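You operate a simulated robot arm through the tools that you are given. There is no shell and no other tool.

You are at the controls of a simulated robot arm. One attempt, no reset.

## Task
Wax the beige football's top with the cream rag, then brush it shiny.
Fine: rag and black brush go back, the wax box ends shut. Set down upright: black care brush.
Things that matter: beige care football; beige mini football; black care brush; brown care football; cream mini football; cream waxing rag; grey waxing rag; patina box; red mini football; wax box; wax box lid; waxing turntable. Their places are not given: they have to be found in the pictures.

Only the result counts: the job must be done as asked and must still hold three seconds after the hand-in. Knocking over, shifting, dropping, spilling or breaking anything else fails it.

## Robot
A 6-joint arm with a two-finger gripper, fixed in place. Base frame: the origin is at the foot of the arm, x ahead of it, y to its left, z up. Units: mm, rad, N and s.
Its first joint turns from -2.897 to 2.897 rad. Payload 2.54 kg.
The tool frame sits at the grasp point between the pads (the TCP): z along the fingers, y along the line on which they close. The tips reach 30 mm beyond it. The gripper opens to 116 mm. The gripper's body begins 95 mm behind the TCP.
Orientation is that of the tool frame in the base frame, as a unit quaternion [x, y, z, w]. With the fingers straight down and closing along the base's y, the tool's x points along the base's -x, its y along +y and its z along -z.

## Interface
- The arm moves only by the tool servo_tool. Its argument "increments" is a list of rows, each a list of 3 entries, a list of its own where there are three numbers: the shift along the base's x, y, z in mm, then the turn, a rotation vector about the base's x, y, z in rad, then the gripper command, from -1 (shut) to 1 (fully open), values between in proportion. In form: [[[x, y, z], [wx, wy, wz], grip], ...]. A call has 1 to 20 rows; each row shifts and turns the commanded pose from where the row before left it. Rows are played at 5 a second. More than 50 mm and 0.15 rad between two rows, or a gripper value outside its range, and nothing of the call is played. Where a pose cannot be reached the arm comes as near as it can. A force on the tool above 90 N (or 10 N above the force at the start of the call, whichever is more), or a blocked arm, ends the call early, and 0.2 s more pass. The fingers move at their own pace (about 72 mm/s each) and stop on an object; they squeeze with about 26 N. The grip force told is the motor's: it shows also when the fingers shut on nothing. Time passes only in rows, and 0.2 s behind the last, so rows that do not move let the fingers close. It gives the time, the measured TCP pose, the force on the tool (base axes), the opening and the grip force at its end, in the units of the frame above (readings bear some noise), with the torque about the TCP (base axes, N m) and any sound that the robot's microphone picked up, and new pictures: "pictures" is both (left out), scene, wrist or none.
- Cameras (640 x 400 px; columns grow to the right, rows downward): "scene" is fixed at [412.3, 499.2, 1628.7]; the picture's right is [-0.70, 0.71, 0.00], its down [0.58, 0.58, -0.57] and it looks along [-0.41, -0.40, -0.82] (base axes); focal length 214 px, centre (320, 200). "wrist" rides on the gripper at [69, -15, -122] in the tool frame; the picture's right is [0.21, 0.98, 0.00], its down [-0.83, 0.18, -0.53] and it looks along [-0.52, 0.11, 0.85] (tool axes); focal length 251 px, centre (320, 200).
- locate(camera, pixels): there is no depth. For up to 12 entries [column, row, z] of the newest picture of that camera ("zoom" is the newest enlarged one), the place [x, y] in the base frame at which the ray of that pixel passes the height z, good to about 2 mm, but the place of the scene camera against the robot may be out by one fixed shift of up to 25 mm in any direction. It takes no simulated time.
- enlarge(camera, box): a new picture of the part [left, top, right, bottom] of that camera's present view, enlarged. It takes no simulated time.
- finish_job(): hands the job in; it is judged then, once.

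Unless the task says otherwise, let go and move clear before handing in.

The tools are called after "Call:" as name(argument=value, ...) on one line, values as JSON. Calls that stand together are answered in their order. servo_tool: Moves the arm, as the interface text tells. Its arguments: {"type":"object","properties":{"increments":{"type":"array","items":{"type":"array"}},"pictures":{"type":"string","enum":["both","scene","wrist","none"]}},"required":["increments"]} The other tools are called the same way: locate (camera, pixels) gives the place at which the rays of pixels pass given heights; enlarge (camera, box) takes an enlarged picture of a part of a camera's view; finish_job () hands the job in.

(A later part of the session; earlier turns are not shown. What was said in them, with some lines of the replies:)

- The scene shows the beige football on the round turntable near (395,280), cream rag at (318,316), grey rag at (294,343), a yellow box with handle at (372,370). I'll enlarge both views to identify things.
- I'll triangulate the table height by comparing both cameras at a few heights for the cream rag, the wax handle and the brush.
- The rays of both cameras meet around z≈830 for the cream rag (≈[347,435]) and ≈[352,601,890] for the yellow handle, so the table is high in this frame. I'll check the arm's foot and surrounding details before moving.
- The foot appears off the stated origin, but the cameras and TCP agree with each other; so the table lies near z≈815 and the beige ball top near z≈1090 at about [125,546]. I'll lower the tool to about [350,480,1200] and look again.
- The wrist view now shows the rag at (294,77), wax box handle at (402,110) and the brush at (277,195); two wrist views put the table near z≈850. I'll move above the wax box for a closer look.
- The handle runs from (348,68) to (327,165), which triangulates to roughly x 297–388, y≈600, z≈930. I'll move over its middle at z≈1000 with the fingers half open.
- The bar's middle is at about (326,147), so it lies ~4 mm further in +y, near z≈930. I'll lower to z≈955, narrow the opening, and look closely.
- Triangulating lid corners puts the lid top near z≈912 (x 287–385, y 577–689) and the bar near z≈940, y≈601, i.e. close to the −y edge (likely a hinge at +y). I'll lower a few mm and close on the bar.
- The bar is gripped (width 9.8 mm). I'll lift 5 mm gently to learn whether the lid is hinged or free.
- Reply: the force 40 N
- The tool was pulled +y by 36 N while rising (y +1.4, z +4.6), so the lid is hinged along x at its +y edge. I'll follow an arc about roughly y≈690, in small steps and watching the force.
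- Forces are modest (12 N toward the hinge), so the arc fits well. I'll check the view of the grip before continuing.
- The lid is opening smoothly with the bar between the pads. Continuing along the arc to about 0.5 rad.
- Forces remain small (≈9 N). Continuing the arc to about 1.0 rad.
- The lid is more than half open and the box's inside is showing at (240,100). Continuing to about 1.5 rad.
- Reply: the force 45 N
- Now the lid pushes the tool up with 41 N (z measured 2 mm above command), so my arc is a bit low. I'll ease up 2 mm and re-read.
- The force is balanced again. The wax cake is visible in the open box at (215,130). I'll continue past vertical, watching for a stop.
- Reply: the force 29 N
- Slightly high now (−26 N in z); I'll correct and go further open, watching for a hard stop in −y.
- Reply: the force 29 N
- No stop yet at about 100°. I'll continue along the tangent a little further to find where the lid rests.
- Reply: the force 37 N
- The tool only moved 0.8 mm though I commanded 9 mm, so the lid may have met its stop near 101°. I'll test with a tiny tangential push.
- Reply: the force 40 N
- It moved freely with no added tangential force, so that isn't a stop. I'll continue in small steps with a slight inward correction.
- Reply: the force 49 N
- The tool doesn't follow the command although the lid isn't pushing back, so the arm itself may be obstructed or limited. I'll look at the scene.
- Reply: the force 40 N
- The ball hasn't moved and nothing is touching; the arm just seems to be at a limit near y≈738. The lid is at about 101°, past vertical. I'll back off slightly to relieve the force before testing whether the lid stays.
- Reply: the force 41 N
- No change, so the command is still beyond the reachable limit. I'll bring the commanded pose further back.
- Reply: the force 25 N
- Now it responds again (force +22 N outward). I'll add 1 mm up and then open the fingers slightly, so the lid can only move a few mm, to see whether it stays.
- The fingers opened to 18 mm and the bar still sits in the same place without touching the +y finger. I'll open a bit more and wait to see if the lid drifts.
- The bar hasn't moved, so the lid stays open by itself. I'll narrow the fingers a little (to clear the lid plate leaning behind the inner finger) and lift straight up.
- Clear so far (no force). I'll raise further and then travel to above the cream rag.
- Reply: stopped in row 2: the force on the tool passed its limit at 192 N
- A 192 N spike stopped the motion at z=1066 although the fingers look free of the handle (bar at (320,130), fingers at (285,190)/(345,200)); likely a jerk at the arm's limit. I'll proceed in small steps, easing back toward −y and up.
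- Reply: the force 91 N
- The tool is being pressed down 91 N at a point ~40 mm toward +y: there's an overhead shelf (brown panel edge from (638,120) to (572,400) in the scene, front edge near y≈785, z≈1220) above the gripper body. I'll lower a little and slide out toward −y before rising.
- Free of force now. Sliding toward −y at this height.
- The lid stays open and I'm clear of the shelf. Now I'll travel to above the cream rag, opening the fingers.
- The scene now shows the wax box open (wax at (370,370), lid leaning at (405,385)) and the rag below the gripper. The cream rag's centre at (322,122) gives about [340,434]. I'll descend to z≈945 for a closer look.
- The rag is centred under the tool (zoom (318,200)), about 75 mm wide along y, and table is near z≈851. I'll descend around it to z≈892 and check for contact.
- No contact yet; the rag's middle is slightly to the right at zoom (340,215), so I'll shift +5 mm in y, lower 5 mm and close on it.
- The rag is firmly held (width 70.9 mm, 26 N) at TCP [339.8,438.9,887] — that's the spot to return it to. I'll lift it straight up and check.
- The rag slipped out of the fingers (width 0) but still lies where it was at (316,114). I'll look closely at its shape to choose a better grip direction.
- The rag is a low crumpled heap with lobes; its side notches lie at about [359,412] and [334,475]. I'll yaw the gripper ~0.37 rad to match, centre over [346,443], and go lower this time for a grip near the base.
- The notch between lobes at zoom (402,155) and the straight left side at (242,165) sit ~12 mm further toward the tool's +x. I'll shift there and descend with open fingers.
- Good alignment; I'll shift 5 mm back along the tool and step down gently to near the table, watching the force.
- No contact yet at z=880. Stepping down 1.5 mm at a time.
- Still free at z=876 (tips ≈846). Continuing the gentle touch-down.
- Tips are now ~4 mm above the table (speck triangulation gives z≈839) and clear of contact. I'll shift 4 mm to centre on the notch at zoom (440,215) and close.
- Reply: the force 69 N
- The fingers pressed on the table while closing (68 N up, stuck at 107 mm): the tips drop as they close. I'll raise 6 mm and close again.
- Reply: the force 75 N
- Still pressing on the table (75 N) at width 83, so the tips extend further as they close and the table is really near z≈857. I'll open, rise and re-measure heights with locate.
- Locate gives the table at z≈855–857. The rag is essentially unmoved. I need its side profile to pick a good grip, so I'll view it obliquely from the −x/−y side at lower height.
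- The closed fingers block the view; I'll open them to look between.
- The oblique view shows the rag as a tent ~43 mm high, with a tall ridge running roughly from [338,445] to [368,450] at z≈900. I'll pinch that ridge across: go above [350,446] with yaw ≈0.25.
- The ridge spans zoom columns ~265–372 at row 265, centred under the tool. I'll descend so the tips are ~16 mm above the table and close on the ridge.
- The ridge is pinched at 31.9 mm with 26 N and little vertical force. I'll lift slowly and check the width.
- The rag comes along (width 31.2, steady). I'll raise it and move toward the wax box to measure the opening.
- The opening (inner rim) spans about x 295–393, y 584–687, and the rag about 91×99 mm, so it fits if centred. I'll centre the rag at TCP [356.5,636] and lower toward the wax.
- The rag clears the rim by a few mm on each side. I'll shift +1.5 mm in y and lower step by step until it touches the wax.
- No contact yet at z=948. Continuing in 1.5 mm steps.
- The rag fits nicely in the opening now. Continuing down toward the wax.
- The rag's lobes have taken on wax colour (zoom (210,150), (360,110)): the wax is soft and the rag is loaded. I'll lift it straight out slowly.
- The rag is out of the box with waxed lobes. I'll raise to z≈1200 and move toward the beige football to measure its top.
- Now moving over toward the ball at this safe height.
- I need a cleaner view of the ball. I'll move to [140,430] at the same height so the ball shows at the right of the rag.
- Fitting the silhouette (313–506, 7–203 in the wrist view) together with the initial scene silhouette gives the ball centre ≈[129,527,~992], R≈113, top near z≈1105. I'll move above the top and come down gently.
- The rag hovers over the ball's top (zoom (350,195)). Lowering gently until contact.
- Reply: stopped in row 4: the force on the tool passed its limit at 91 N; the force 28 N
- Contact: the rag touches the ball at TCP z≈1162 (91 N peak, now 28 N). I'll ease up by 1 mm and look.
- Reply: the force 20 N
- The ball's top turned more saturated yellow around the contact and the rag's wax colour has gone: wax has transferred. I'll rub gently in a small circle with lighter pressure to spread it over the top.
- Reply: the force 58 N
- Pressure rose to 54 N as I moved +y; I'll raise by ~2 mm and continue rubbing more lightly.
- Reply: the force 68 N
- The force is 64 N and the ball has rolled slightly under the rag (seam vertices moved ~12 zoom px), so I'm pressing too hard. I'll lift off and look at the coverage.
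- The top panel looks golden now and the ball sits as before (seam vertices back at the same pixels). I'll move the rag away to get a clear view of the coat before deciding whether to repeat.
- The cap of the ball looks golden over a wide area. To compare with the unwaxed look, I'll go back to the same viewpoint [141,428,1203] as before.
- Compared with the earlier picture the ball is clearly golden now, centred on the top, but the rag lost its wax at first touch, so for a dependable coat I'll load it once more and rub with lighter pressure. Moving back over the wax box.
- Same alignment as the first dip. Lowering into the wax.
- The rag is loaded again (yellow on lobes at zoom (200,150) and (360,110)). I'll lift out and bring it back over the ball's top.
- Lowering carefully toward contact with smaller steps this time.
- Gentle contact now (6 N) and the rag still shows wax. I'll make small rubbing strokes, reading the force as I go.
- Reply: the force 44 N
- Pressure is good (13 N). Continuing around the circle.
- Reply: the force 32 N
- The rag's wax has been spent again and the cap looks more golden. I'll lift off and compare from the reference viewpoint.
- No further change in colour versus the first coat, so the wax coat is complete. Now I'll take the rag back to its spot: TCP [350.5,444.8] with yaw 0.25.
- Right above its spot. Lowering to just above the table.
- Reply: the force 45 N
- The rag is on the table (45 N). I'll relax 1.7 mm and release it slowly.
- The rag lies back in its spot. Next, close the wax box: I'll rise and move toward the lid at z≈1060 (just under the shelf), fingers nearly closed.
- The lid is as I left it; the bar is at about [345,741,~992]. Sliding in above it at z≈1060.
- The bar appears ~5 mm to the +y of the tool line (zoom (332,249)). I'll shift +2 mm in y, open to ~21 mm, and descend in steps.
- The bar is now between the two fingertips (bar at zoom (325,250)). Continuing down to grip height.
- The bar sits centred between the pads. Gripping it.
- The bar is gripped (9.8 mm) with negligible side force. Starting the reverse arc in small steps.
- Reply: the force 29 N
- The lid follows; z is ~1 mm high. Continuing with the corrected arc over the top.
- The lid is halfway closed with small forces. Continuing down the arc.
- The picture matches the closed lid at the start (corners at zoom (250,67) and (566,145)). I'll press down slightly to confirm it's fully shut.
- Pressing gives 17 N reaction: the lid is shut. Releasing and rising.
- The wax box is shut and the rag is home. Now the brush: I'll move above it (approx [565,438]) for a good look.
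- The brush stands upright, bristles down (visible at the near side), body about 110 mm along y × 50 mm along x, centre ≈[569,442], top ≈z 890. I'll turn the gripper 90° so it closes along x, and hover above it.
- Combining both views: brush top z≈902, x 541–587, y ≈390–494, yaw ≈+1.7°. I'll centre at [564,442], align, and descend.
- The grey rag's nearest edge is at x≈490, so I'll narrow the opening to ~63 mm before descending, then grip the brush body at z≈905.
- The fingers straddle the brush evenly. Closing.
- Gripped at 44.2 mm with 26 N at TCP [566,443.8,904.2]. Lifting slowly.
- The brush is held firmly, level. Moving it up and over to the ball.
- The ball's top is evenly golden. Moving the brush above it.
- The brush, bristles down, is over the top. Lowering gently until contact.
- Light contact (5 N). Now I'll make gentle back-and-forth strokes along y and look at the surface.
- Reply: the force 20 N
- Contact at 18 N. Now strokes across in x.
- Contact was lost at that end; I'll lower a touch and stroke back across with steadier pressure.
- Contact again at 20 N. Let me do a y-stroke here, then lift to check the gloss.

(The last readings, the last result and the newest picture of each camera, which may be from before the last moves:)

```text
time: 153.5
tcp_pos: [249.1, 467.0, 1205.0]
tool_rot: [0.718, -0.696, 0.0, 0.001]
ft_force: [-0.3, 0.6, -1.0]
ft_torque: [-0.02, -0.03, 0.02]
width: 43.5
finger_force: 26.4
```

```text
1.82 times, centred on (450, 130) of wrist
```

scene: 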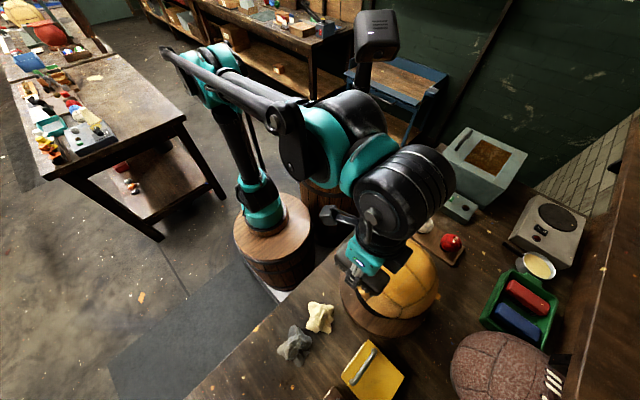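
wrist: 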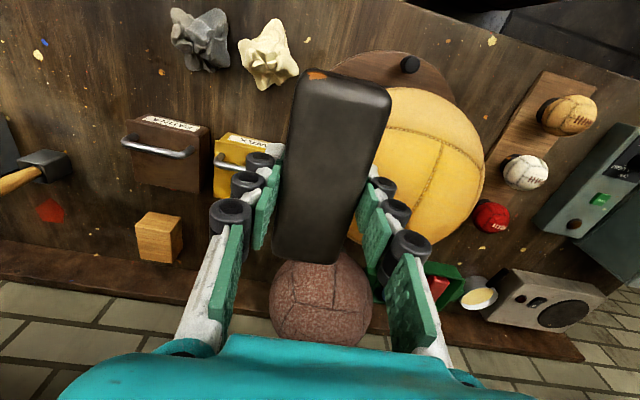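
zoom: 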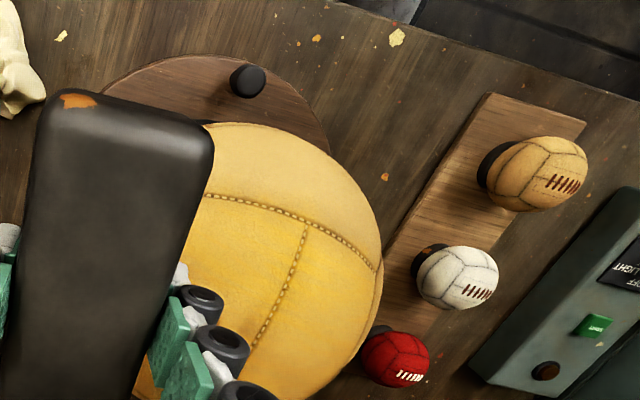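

The view is obstructed; I'll move further aside to see the ball's top.

Call:
servo_tool(increments=[[[45, -10, 0], [0, 0, 0], -1], [[45, -10, 0], [0, 0, 0], -1], [[45, -10, 0], [0, 0, 0], -1], [[40, -10, 0], [0, 0, 0], -1], [[40, -5, 0], [0, 0, 0], -1], [[0, 0, 0], [0, 0, 0], -1]], pictures="both")

Call:
enlarge(camera="scene", box=[340, 210, 460, 330])

Call:
enlarge(camera="wrist", box=[420, 20, 640, 240])

```text
time: 154.9
tcp_pos: [464.4, 423.1, 1204.6]
tool_rot: [0.718, -0.696, -0.001, 0.001]
ft_force: [-0.2, -0.9, -0.9]
ft_torque: [-0.01, 0.0, -0.01]
width: 43.5
finger_force: 26.1
```

scene: 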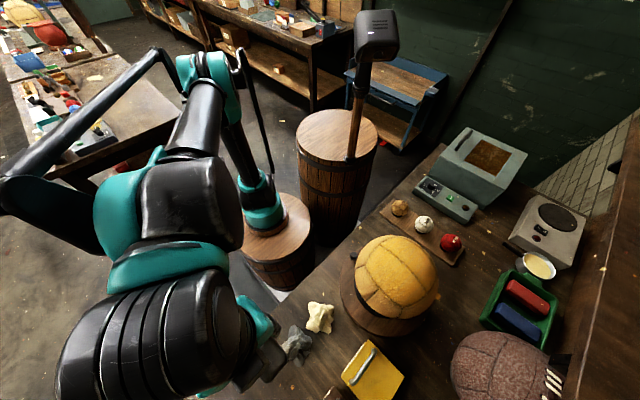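
wrist: 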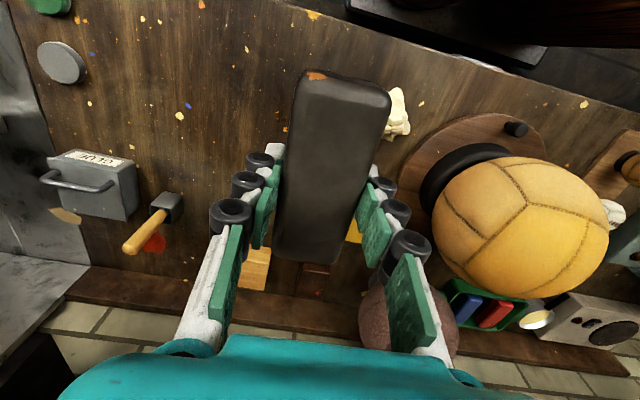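

```text
3.33 times, centred on (400, 270) of scene
```

zoom: 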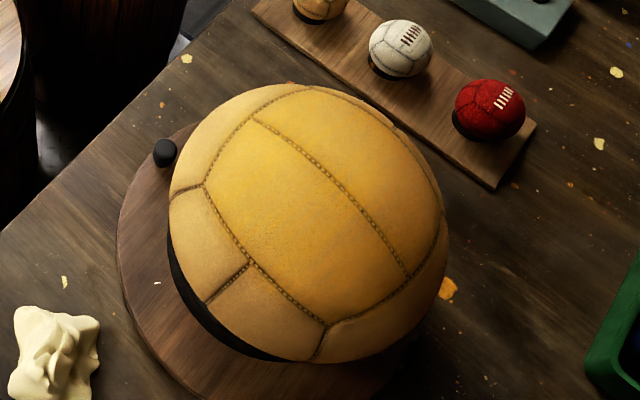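

```text
1.82 times, centred on (530, 130) of wrist
```

zoom: 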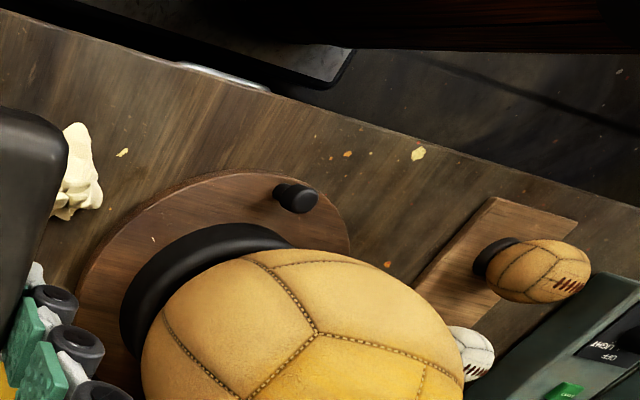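

The coat is golden but I can't see a clear gloss yet, so I'll brush more thoroughly. Returning to the top and sampling the contact height at a few x positions.

Call:
servo_tool(increments=[[[-47, 14, 0], [0, 0, 0], -1], [[-47, 14, 0], [0, 0, 0], -1], [[-47, 15, 0], [0, 0, 0], -1], [[-47, 15, 0], [0, 0, 0], -1], [[-47, 15, 0], [0, 0, 0], -1], [[-47, 15, 0], [0, 0, 0], -1], [[-47, 15, 0], [0, 0, 0], -1], [[0, 0, -20], [0, 0, 0], -1], [[0, 0, -15], [0, 0, 0], -1], [[0, 0, -5], [0, 0, 0], -1], [[0, 0, 0], [0, 0, 0], -1]], pictures="wrist")

```text
time: 157.3
tcp_pos: [136.1, 524.4, 1163.2]
tool_rot: [0.718, -0.696, 0.0, 0.001]
ft_force: [0.3, -0.2, -1.1]
ft_torque: [-0.03, -0.03, 0.04]
width: 43.8
finger_force: 25.9
```

wrist: 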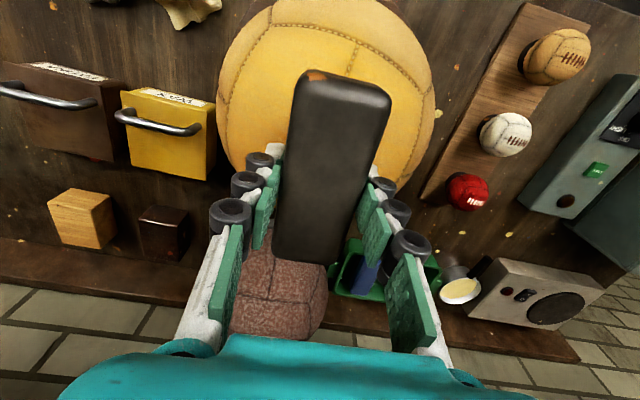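

Call:
servo_tool(increments=[[[0, 2, -1], [0, 0, 0], -1], [[0, 0, -0.8], [0, 0, 0], -1], [[0, 0, 0], [0, 0, 0], -1]], pictures="none")

```text
time: 158.1
tcp_pos: [135.1, 527.5, 1162.0]
tool_rot: [0.718, -0.696, -0.001, 0.0]
ft_force: [0.5, -0.3, -1.0]
ft_torque: [-0.03, 0.0, 0.0]
width: 43.5
finger_force: 25.9
```

Call:
servo_tool(increments=[[[0, 0, -0.8], [0, 0, 0], -1], [[0, 0, -0.7], [0, 0, 0], -1], [[0, 0, 0], [0, 0, 0], -1]], pictures="none")

```text
time: 158.9
tcp_pos: [135.3, 528.6, 1160.7]
tool_rot: [0.718, -0.696, -0.001, 0.001]
ft_force: [0.3, -0.9, -1.1]
ft_torque: [0.02, 0.01, -0.01]
width: 43.2
finger_force: 25.9
```

Call:
servo_tool(increments=[[[0, 0, -0.7], [0, 0, 0], -1], [[0, 0, -0.7], [0, 0, 0], -1], [[0, 0, 0], [0, 0, 0], -1]], pictures="none")

```text
time: 159.7
tcp_pos: [136.5, 526.9, 1160.1]
tool_rot: [0.718, -0.696, 0.0, 0.0]
ft_force: [0.3, 0.1, -1.2]
ft_torque: [-0.01, -0.01, -0.01]
width: 43.6
finger_force: 26.3
```

Call:
servo_tool(increments=[[[0, 0, -0.6], [0, 0, 0], -1], [[0, 0, -0.5], [0, 0, 0], -1], [[0, 0, 0], [0, 0, 0], -1]], pictures="none")

```text
time: 160.5
tcp_pos: [136.0, 526.9, 1158.5]
tool_rot: [0.718, -0.696, -0.001, 0.0]
ft_force: [0.7, 3.7, 23.3]
ft_torque: [0.09, -0.02, 0.0]
width: 43.5
finger_force: 26.3
```

Contact height is now consistent (~1159), so the brush is level (it slid up ~2 mm in the grip earlier). I'll ease to ~10 N and brush in a zigzag over the cap.

Call:
servo_tool(increments=[[[0, 0, 0.6], [0, 0, 0], -1], [[0, 8, 0], [0, 0, 0], -1], [[0, 8, 0], [0, 0, 0], -1], [[0, 8, 0], [0, 0, 0], -1], [[0, -8, 0], [0, 0, 0], -1], [[0, -8, 0], [0, 0, 0], -1], [[0, -8, 0], [0, 0, 0], -1], [[0, -8, 0], [0, 0, 0], -1], [[0, -8, 0], [0, 0, 0], -1], [[0, -8, 0], [0, 0, 0], -1], [[0, 8, 0], [0, 0, 0], -1], [[0, 8, 0], [0, 0, 0], -1], [[0, 8, 0], [0, 0, 0], -1], [[0, 0, 0], [0, 0, 0], -1]], pictures="none")

```text
time: 163.5
tcp_pos: [134.8, 528.3, 1159.2]
tool_rot: [0.718, -0.696, 0.0, 0.0]
ft_force: [-0.3, -1.4, 1.3]
ft_torque: [-0.03, 0.02, 0.03]
width: 43.5
finger_force: 25.7
```

Call:
servo_tool(increments=[[[-4, 0, -0.5], [0, 0, 0], -1], [[-4, 8, 0], [0, 0, 0], -1], [[0, 8, 0], [0, 0, 0], -1], [[0, 8, 0], [0, 0, 0], -1], [[0, -8, 0], [0, 0, 0], -1], [[0, -8, 0], [0, 0, 0], -1], [[0, -8, 0], [0, 0, 0], -1], [[0, -8, 0], [0, 0, 0], -1], [[0, -8, 0], [0, 0, 0], -1], [[0, -8, 0], [0, 0, 0], -1], [[0, 8, 0], [0, 0, 0], -1], [[0, 8, 0], [0, 0, 0], -1], [[0, 8, 0], [0, 0, 0], -1], [[0, 0, 0], [0, 0, 0], -1]], pictures="scene")

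Call:
enlarge(camera="scene", box=[340, 210, 460, 330])

```text
time: 166.5
tcp_pos: [127.8, 526.6, 1158.1]
tool_rot: [0.718, -0.696, -0.001, 0.0]
ft_force: [0.3, -6.7, 14.8]
ft_torque: [-0.3, -0.02, -0.04]
width: 43.5
finger_force: 26.3
```

scene: 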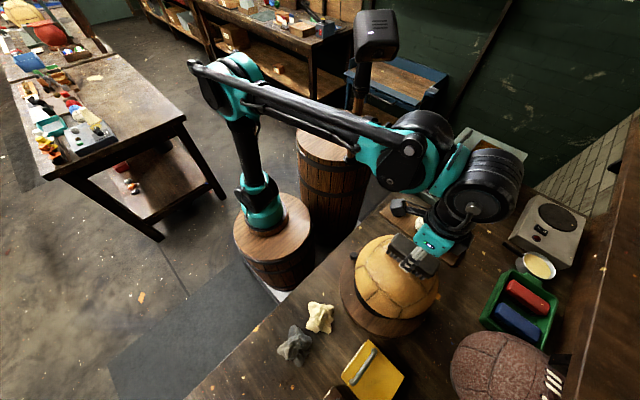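

```text
3.33 times, centred on (400, 270) of scene
```

zoom: 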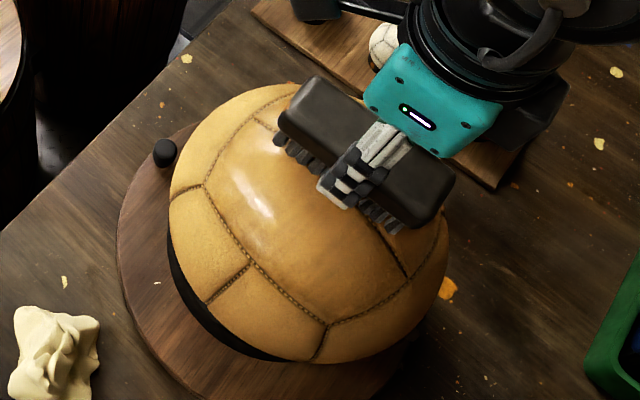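

Now the top shows a clear glossy highlight (zoom (250,190)) and the waxy yellow has turned to a shiny tan: brushing works. I'll do one more set of strokes a bit to each side for completeness.

Call:
servo_tool(increments=[[[-4, 0, 0.3], [0, 0, 0], -1], [[-4, 8, 0], [0, 0, 0], -1], [[0, 8, 0], [0, 0, 0], -1], [[0, 8, 0], [0, 0, 0], -1], [[0, -8, 0], [0, 0, 0], -1], [[0, -8, 0], [0, 0, 0], -1], [[0, -8, 0], [0, 0, 0], -1], [[0, -8, 0], [0, 0, 0], -1], [[0, -8, 0], [0, 0, 0], -1], [[0, -8, 0], [0, 0, 0], -1], [[0, 8, 0], [0, 0, 0], -1], [[0, 8, 0], [0, 0, 0], -1], [[0, 8, 0], [0, 0, 0], -1], [[0, 0, 0], [0, 0, 0], -1]], pictures="none")

```text
time: 169.5
tcp_pos: [119.1, 526.6, 1158.7]
tool_rot: [0.718, -0.696, 0.0, 0.001]
ft_force: [-0.2, -3.1, 4.3]
ft_torque: [-0.09, -0.07, -0.06]
width: 43.2
finger_force: 26.1
```

Call:
servo_tool(increments=[[[6, 0, 0], [0, 0, 0], -1], [[6, 0, 0], [0, 0, 0], -1], [[6, 0, 0], [0, 0, 0], -1], [[2, 8, -0.2], [0, 0, 0], -1], [[0, 8, 0], [0, 0, 0], -1], [[0, 8, 0], [0, 0, 0], -1], [[0, -8, 0], [0, 0, 0], -1], [[0, -8, 0], [0, 0, 0], -1], [[0, -8, 0], [0, 0, 0], -1], [[0, -8, 0], [0, 0, 0], -1], [[0, -8, 0], [0, 0, 0], -1], [[0, -8, 0], [0, 0, 0], -1], [[0, 8, 0], [0, 0, 0], -1], [[0, 8, 0], [0, 0, 0], -1], [[0, 8, 0], [0, 0, 0], -1], [[-5, 0, 0], [0, 0, 0], -1], [[-5, 0, 0], [0, 0, 0], -1], [[0, 0, 0], [0, 0, 0], -1]], pictures="none")

```text
time: 173.3
tcp_pos: [129.7, 526.8, 1158.8]
tool_rot: [0.718, -0.696, -0.001, 0.001]
ft_force: [4.7, -0.7, 11.2]
ft_torque: [-0.02, -0.25, 0.06]
width: 43.7
finger_force: 25.7
```

Good steady contact. Now I'll lift off and move to the same aside position as before to compare.

Call:
servo_tool(increments=[[[0, 0, 10], [0, 0, 0], -1], [[0, 0, 35], [0, 0, 0], -1], [[47, -14, 0], [0, 0, 0], -1], [[47, -15, 0], [0, 0, 0], -1], [[47, -15, 0], [0, 0, 0], -1], [[47, -15, 0], [0, 0, 0], -1], [[47, -15, 0], [0, 0, 0], -1], [[47, -15, 0], [0, 0, 0], -1], [[47, -14, 0], [0, 0, 0], -1], [[0, 0, 0], [0, 0, 0], -1]], pictures="both")

Call:
enlarge(camera="scene", box=[340, 210, 460, 330])

```text
time: 175.5
tcp_pos: [457.5, 423.6, 1203.8]
tool_rot: [0.718, -0.696, -0.001, 0.0]
ft_force: [0.0, 0.8, -1.6]
ft_torque: [-0.03, -0.03, 0.01]
width: 43.5
finger_force: 25.7
```

scene: 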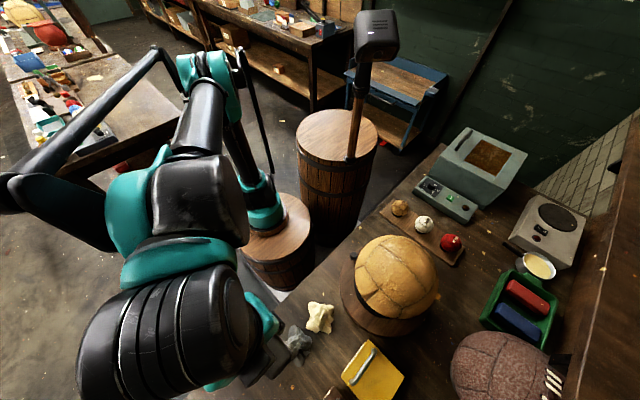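
wrist: 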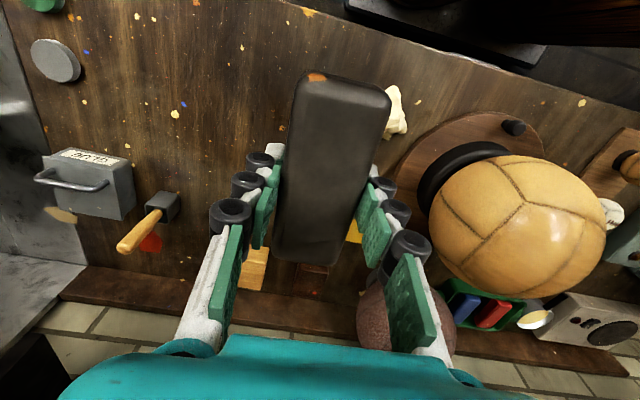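

```text
3.33 times, centred on (400, 270) of scene
```

zoom: 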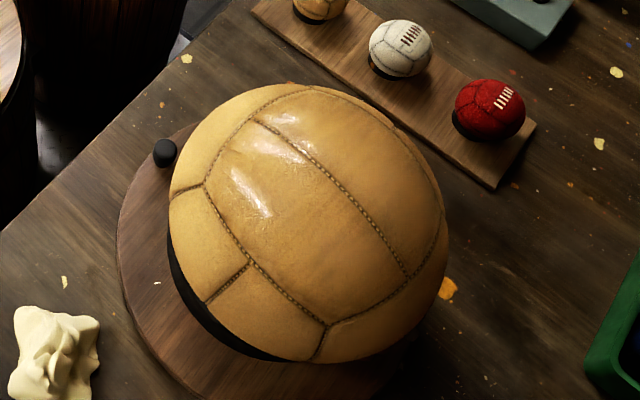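

The top is clearly glossy now with bright highlights. Taking the brush back to its spot at [566,443.8], yaw unchanged.

Call:
servo_tool(increments=[[[36, 6.7, 0], [0, 0, 0], -1], [[36, 6.7, 0], [0, 0, 0], -1], [[36.5, 6.8, 0], [0, 0, 0], -1], [[0, 0, -45], [0, 0, 0], -1], [[0, 0, -45], [0, 0, 0], -1], [[0, 0, -45], [0, 0, 0], -1], [[0, 0, -45], [0, 0, 0], -1], [[0, 0, -45], [0, 0, 0], -1], [[0, 0, -30], [0, 0, 0], -1], [[0, 0, 0], [0, 0, 0], -1]], pictures="wrist")

Call:
enlarge(camera="wrist", box=[200, 40, 440, 260])

```text
time: 177.7
tcp_pos: [566.2, 443.3, 949.5]
tool_rot: [0.719, -0.695, -0.001, 0.0]
ft_force: [-0.7, 0.4, -1.1]
ft_torque: [0.02, -0.03, 0.0]
width: 43.2
finger_force: 25.8
```

wrist: 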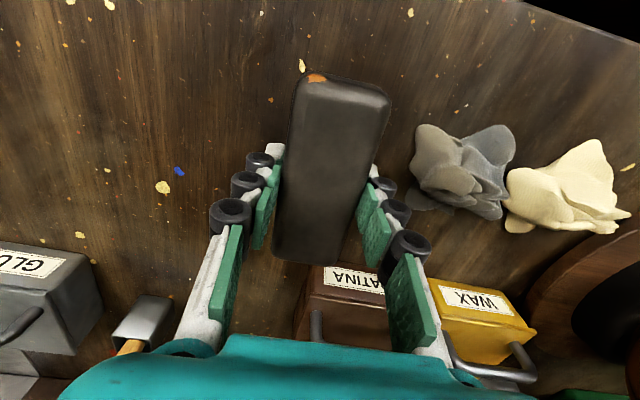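

```text
1.82 times, centred on (320, 150) of wrist
```

zoom: 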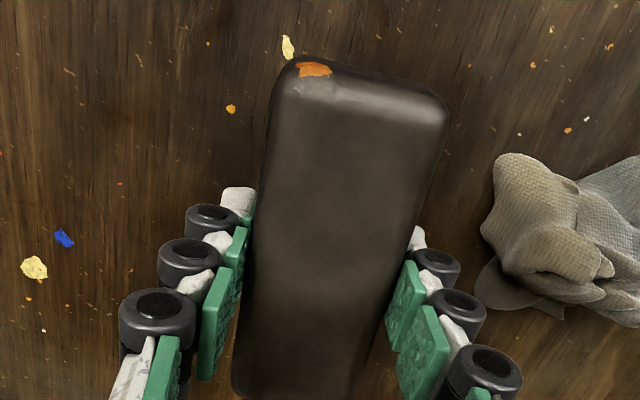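

The brush lines up with its old place (yellow speck beside its end corner as before). Lowering toward the table.

Call:
servo_tool(increments=[[[0, 0.5, -18], [0, 0, 0], -1], [[0, 0, -14], [0, 0, 0], -1], [[0, 0, -8], [0, 0, 0], -1], [[0, 0, -3], [0, 0, 0], -1], [[0, 0, 0], [0, 0, 0], -1]], pictures="none")

```text
time: 178.9
tcp_pos: [565.6, 444.3, 905.1]
tool_rot: [0.719, -0.695, 0.0, 0.001]
ft_force: [-0.5, 0.2, -1.4]
ft_torque: [0.02, -0.04, 0.0]
width: 43.5
finger_force: 25.6
```

Call:
servo_tool(increments=[[[0, 0, -1], [0, 0, 0], -1], [[0, 0, -0.8], [0, 0, 0], -1], [[0, 0, 0], [0, 0, 0], -1]], pictures="none")

```text
time: 179.7
tcp_pos: [565.8, 444.9, 904.6]
tool_rot: [0.718, -0.696, -0.001, 0.0]
ft_force: [-0.1, -0.8, -1.1]
ft_torque: [0.03, 0.0, 0.02]
width: 43.2
finger_force: 25.9
```

Call:
servo_tool(increments=[[[0, 0, -0.8], [0, 0, 0], -1], [[0, 0, -0.7], [0, 0, 0], -1], [[0, 0, 0], [0, 0, 0], -1]], pictures="none")

```text
time: 180.5
tcp_pos: [567.0, 445.0, 901.9]
tool_rot: [0.718, -0.696, -0.001, 0.0]
ft_force: [0.3, -0.1, -1.6]
ft_torque: [0.03, 0.05, 0.01]
width: 43.7
finger_force: 26.1
```

Call:
servo_tool(increments=[[[0, 0, -0.6], [0, 0, 0], -1], [[0, 0, -0.6], [0, 0, 0], -1], [[0, 0, 0], [0, 0, 0], -1]], pictures="none")

```text
time: 181.3
tcp_pos: [567.0, 444.2, 902.1]
tool_rot: [0.718, -0.696, -0.001, 0.0]
ft_force: [2.9, 0.0, 14.1]
ft_torque: [0.34, -0.11, -0.04]
width: 43.5
finger_force: 25.9
```

The brush touches down (14 N, slightly more on the +y end). I'll press a hair more so it sits level, then release slowly.

Call:
servo_tool(increments=[[[0, 0, -0.6], [0, 0, 0], -1], [[0, 0, 0], [0, 0, 0], -1], [[0, 0, 0.5], [0, 0, 0], -0.6], [[0, 0, 0], [0, 0, 0], -0.2], [[0, 0, 0], [0, 0, 0], -0.05], [[0, 0, 0], [0, 0, 0], 0.05], [[0, 0, 0], [0, 0, 0], 0.08], [[0, 0, 0], [0, 0, 0], 0.08]], pictures="wrist")

Call:
enlarge(camera="wrist", box=[200, 40, 440, 260])

```text
time: 183.1
tcp_pos: [565.9, 445.3, 902.2]
tool_rot: [0.718, -0.696, -0.001, 0.001]
ft_force: [-0.3, -0.4, -0.5]
ft_torque: [0.04, 0.05, 0.01]
width: 62.9
finger_force: 0.0
```

wrist: 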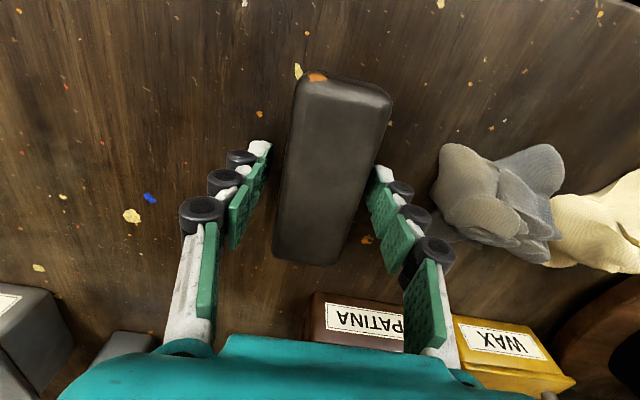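

```text
1.82 times, centred on (320, 150) of wrist
```

zoom: 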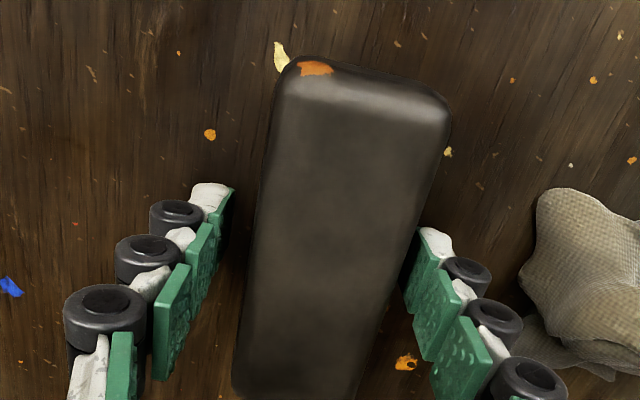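

The brush stands upright within a few mm of its original place. Rising straight up.

Call:
servo_tool(increments=[[[0, 0, 10], [0, 0, 0], 0.1], [[0, 0, 25], [0, 0, 0], 0.1], [[0, 0, 40], [0, 0, 0], 0.1], [[0, 0, 45], [0, 0, 0], 0.1], [[0, 0, 45], [0, 0, 0], 0.1], [[0, 0, 0], [0, 0, 0], 0.1]], pictures="both")

Call:
enlarge(camera="wrist", box=[240, 40, 560, 280])

```text
time: 184.5
tcp_pos: [566.5, 444.8, 1067.0]
tool_rot: [0.718, -0.696, 0.0, 0.001]
ft_force: [0.5, -0.3, 0.4]
ft_torque: [-0.02, -0.03, 0.01]
width: 63.6
finger_force: 0.0
```

scene: 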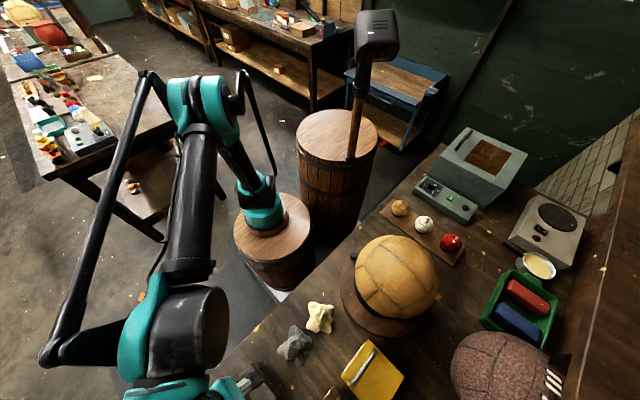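
wrist: 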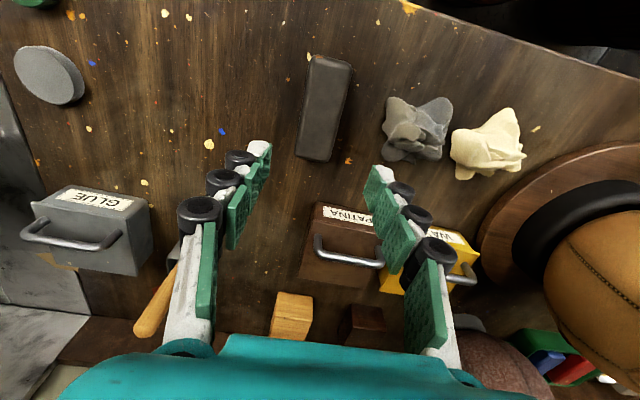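

```text
1.67 times, centred on (400, 160) of wrist
```

zoom: 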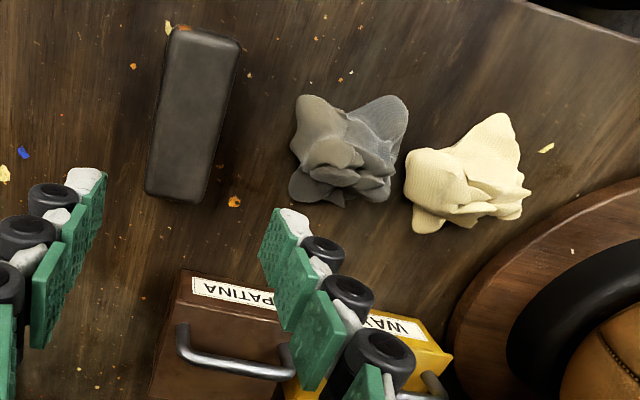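

Everything looks in place. I'll compare the scene with the start for the rag, brush and wax box.

Call:
enlarge(camera="scene", box=[220, 220, 460, 400])

```text
2.22 times, centred on (340, 310) of scene
```

zoom: 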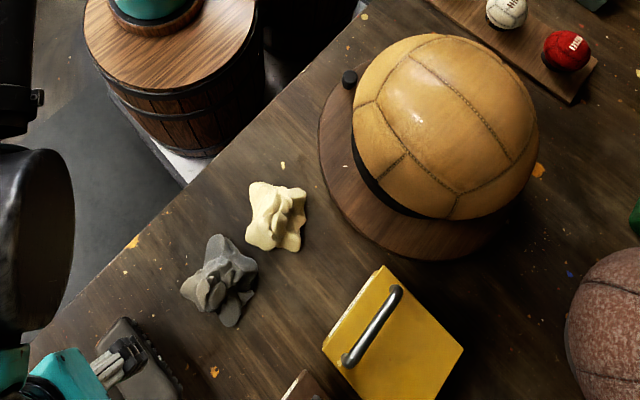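

The rag sits where it was (centre within a few mm), the yellow box is shut, the ball's top is glossy and the brush stands upright. I'll move the arm clear and up before handing in.

Call:
servo_tool(increments=[[[0, 0, 45], [0, 0, 0], 0.1], [[0, 0, 45], [0, 0, 0], 0.1], [[-20, -30, 30], [0, 0, 0], 0.1], [[-20, -30, 30], [0, 0, 0], 0.1], [[0, 0, 0], [0, 0, 0], 0.1]], pictures="both")

Call:
enlarge(camera="wrist", box=[240, 60, 560, 300])

```text
time: 185.7
tcp_pos: [526.7, 385.9, 1215.5]
tool_rot: [0.718, -0.696, -0.002, 0.001]
ft_force: [-0.8, 0.0, 0.1]
ft_torque: [-0.03, 0.06, 0.03]
width: 63.7
finger_force: 0.1
```

scene: 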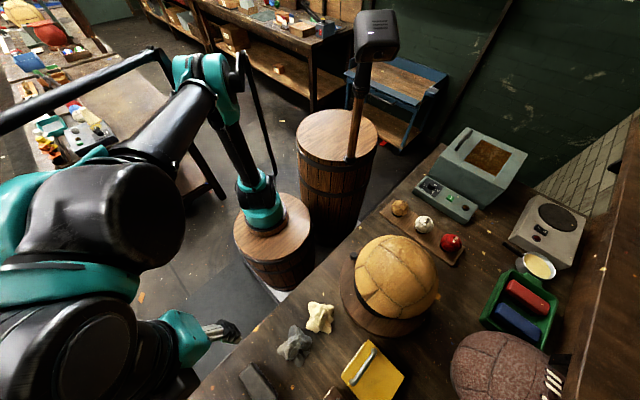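
wrist: 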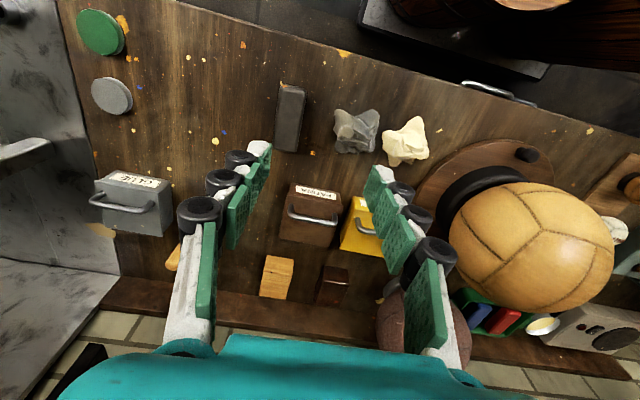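

```text
1.67 times, centred on (400, 180) of wrist
```

zoom: 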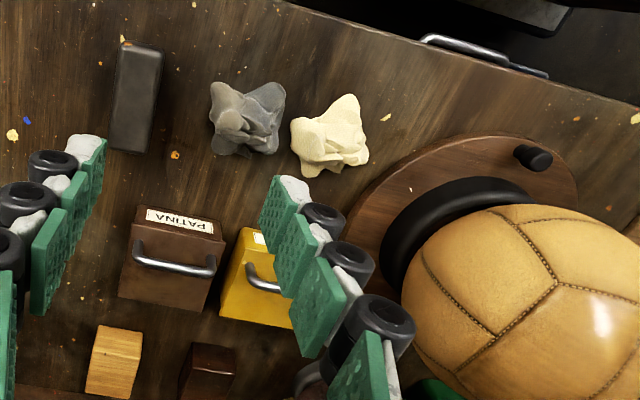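

The pictures show the ball's top glossy (highlight at zoom (600,315)) and the rag back at (330,135). The brush is upright at (135,97), the wax box is shut, and the arm is clear. Handing the job in.

Call:
finish_job()

```text
The job is handed in.
```

The beige football's top is waxed with the cream rag and brushed to a shine, and I've handed the job in. The last pictures show clear bright highlights on the top.

- **Waxing:** I loaded the rag twice. Its wax was used up at first touch, so I gave the top a second coat, which didn't visibly change the colour. The ball turned slightly under the rag but stayed on its turntable.
- **Rag:** it is back in its place, within about 5 mm, though slightly turned compared with the start.
- **Wax box:** the lid is shut. I pressed down on it to confirm before letting go.
- **Brush:** it is back upright with the bristles down, about 4 mm from where it started.

While opening the lid, the gripper pushed against the underside of a shelf above the box, with a force peak of 192 N. I saw nothing moved or damaged by it in the later pictures. The first try at picking up the rag also slipped, leaving it where it lay.
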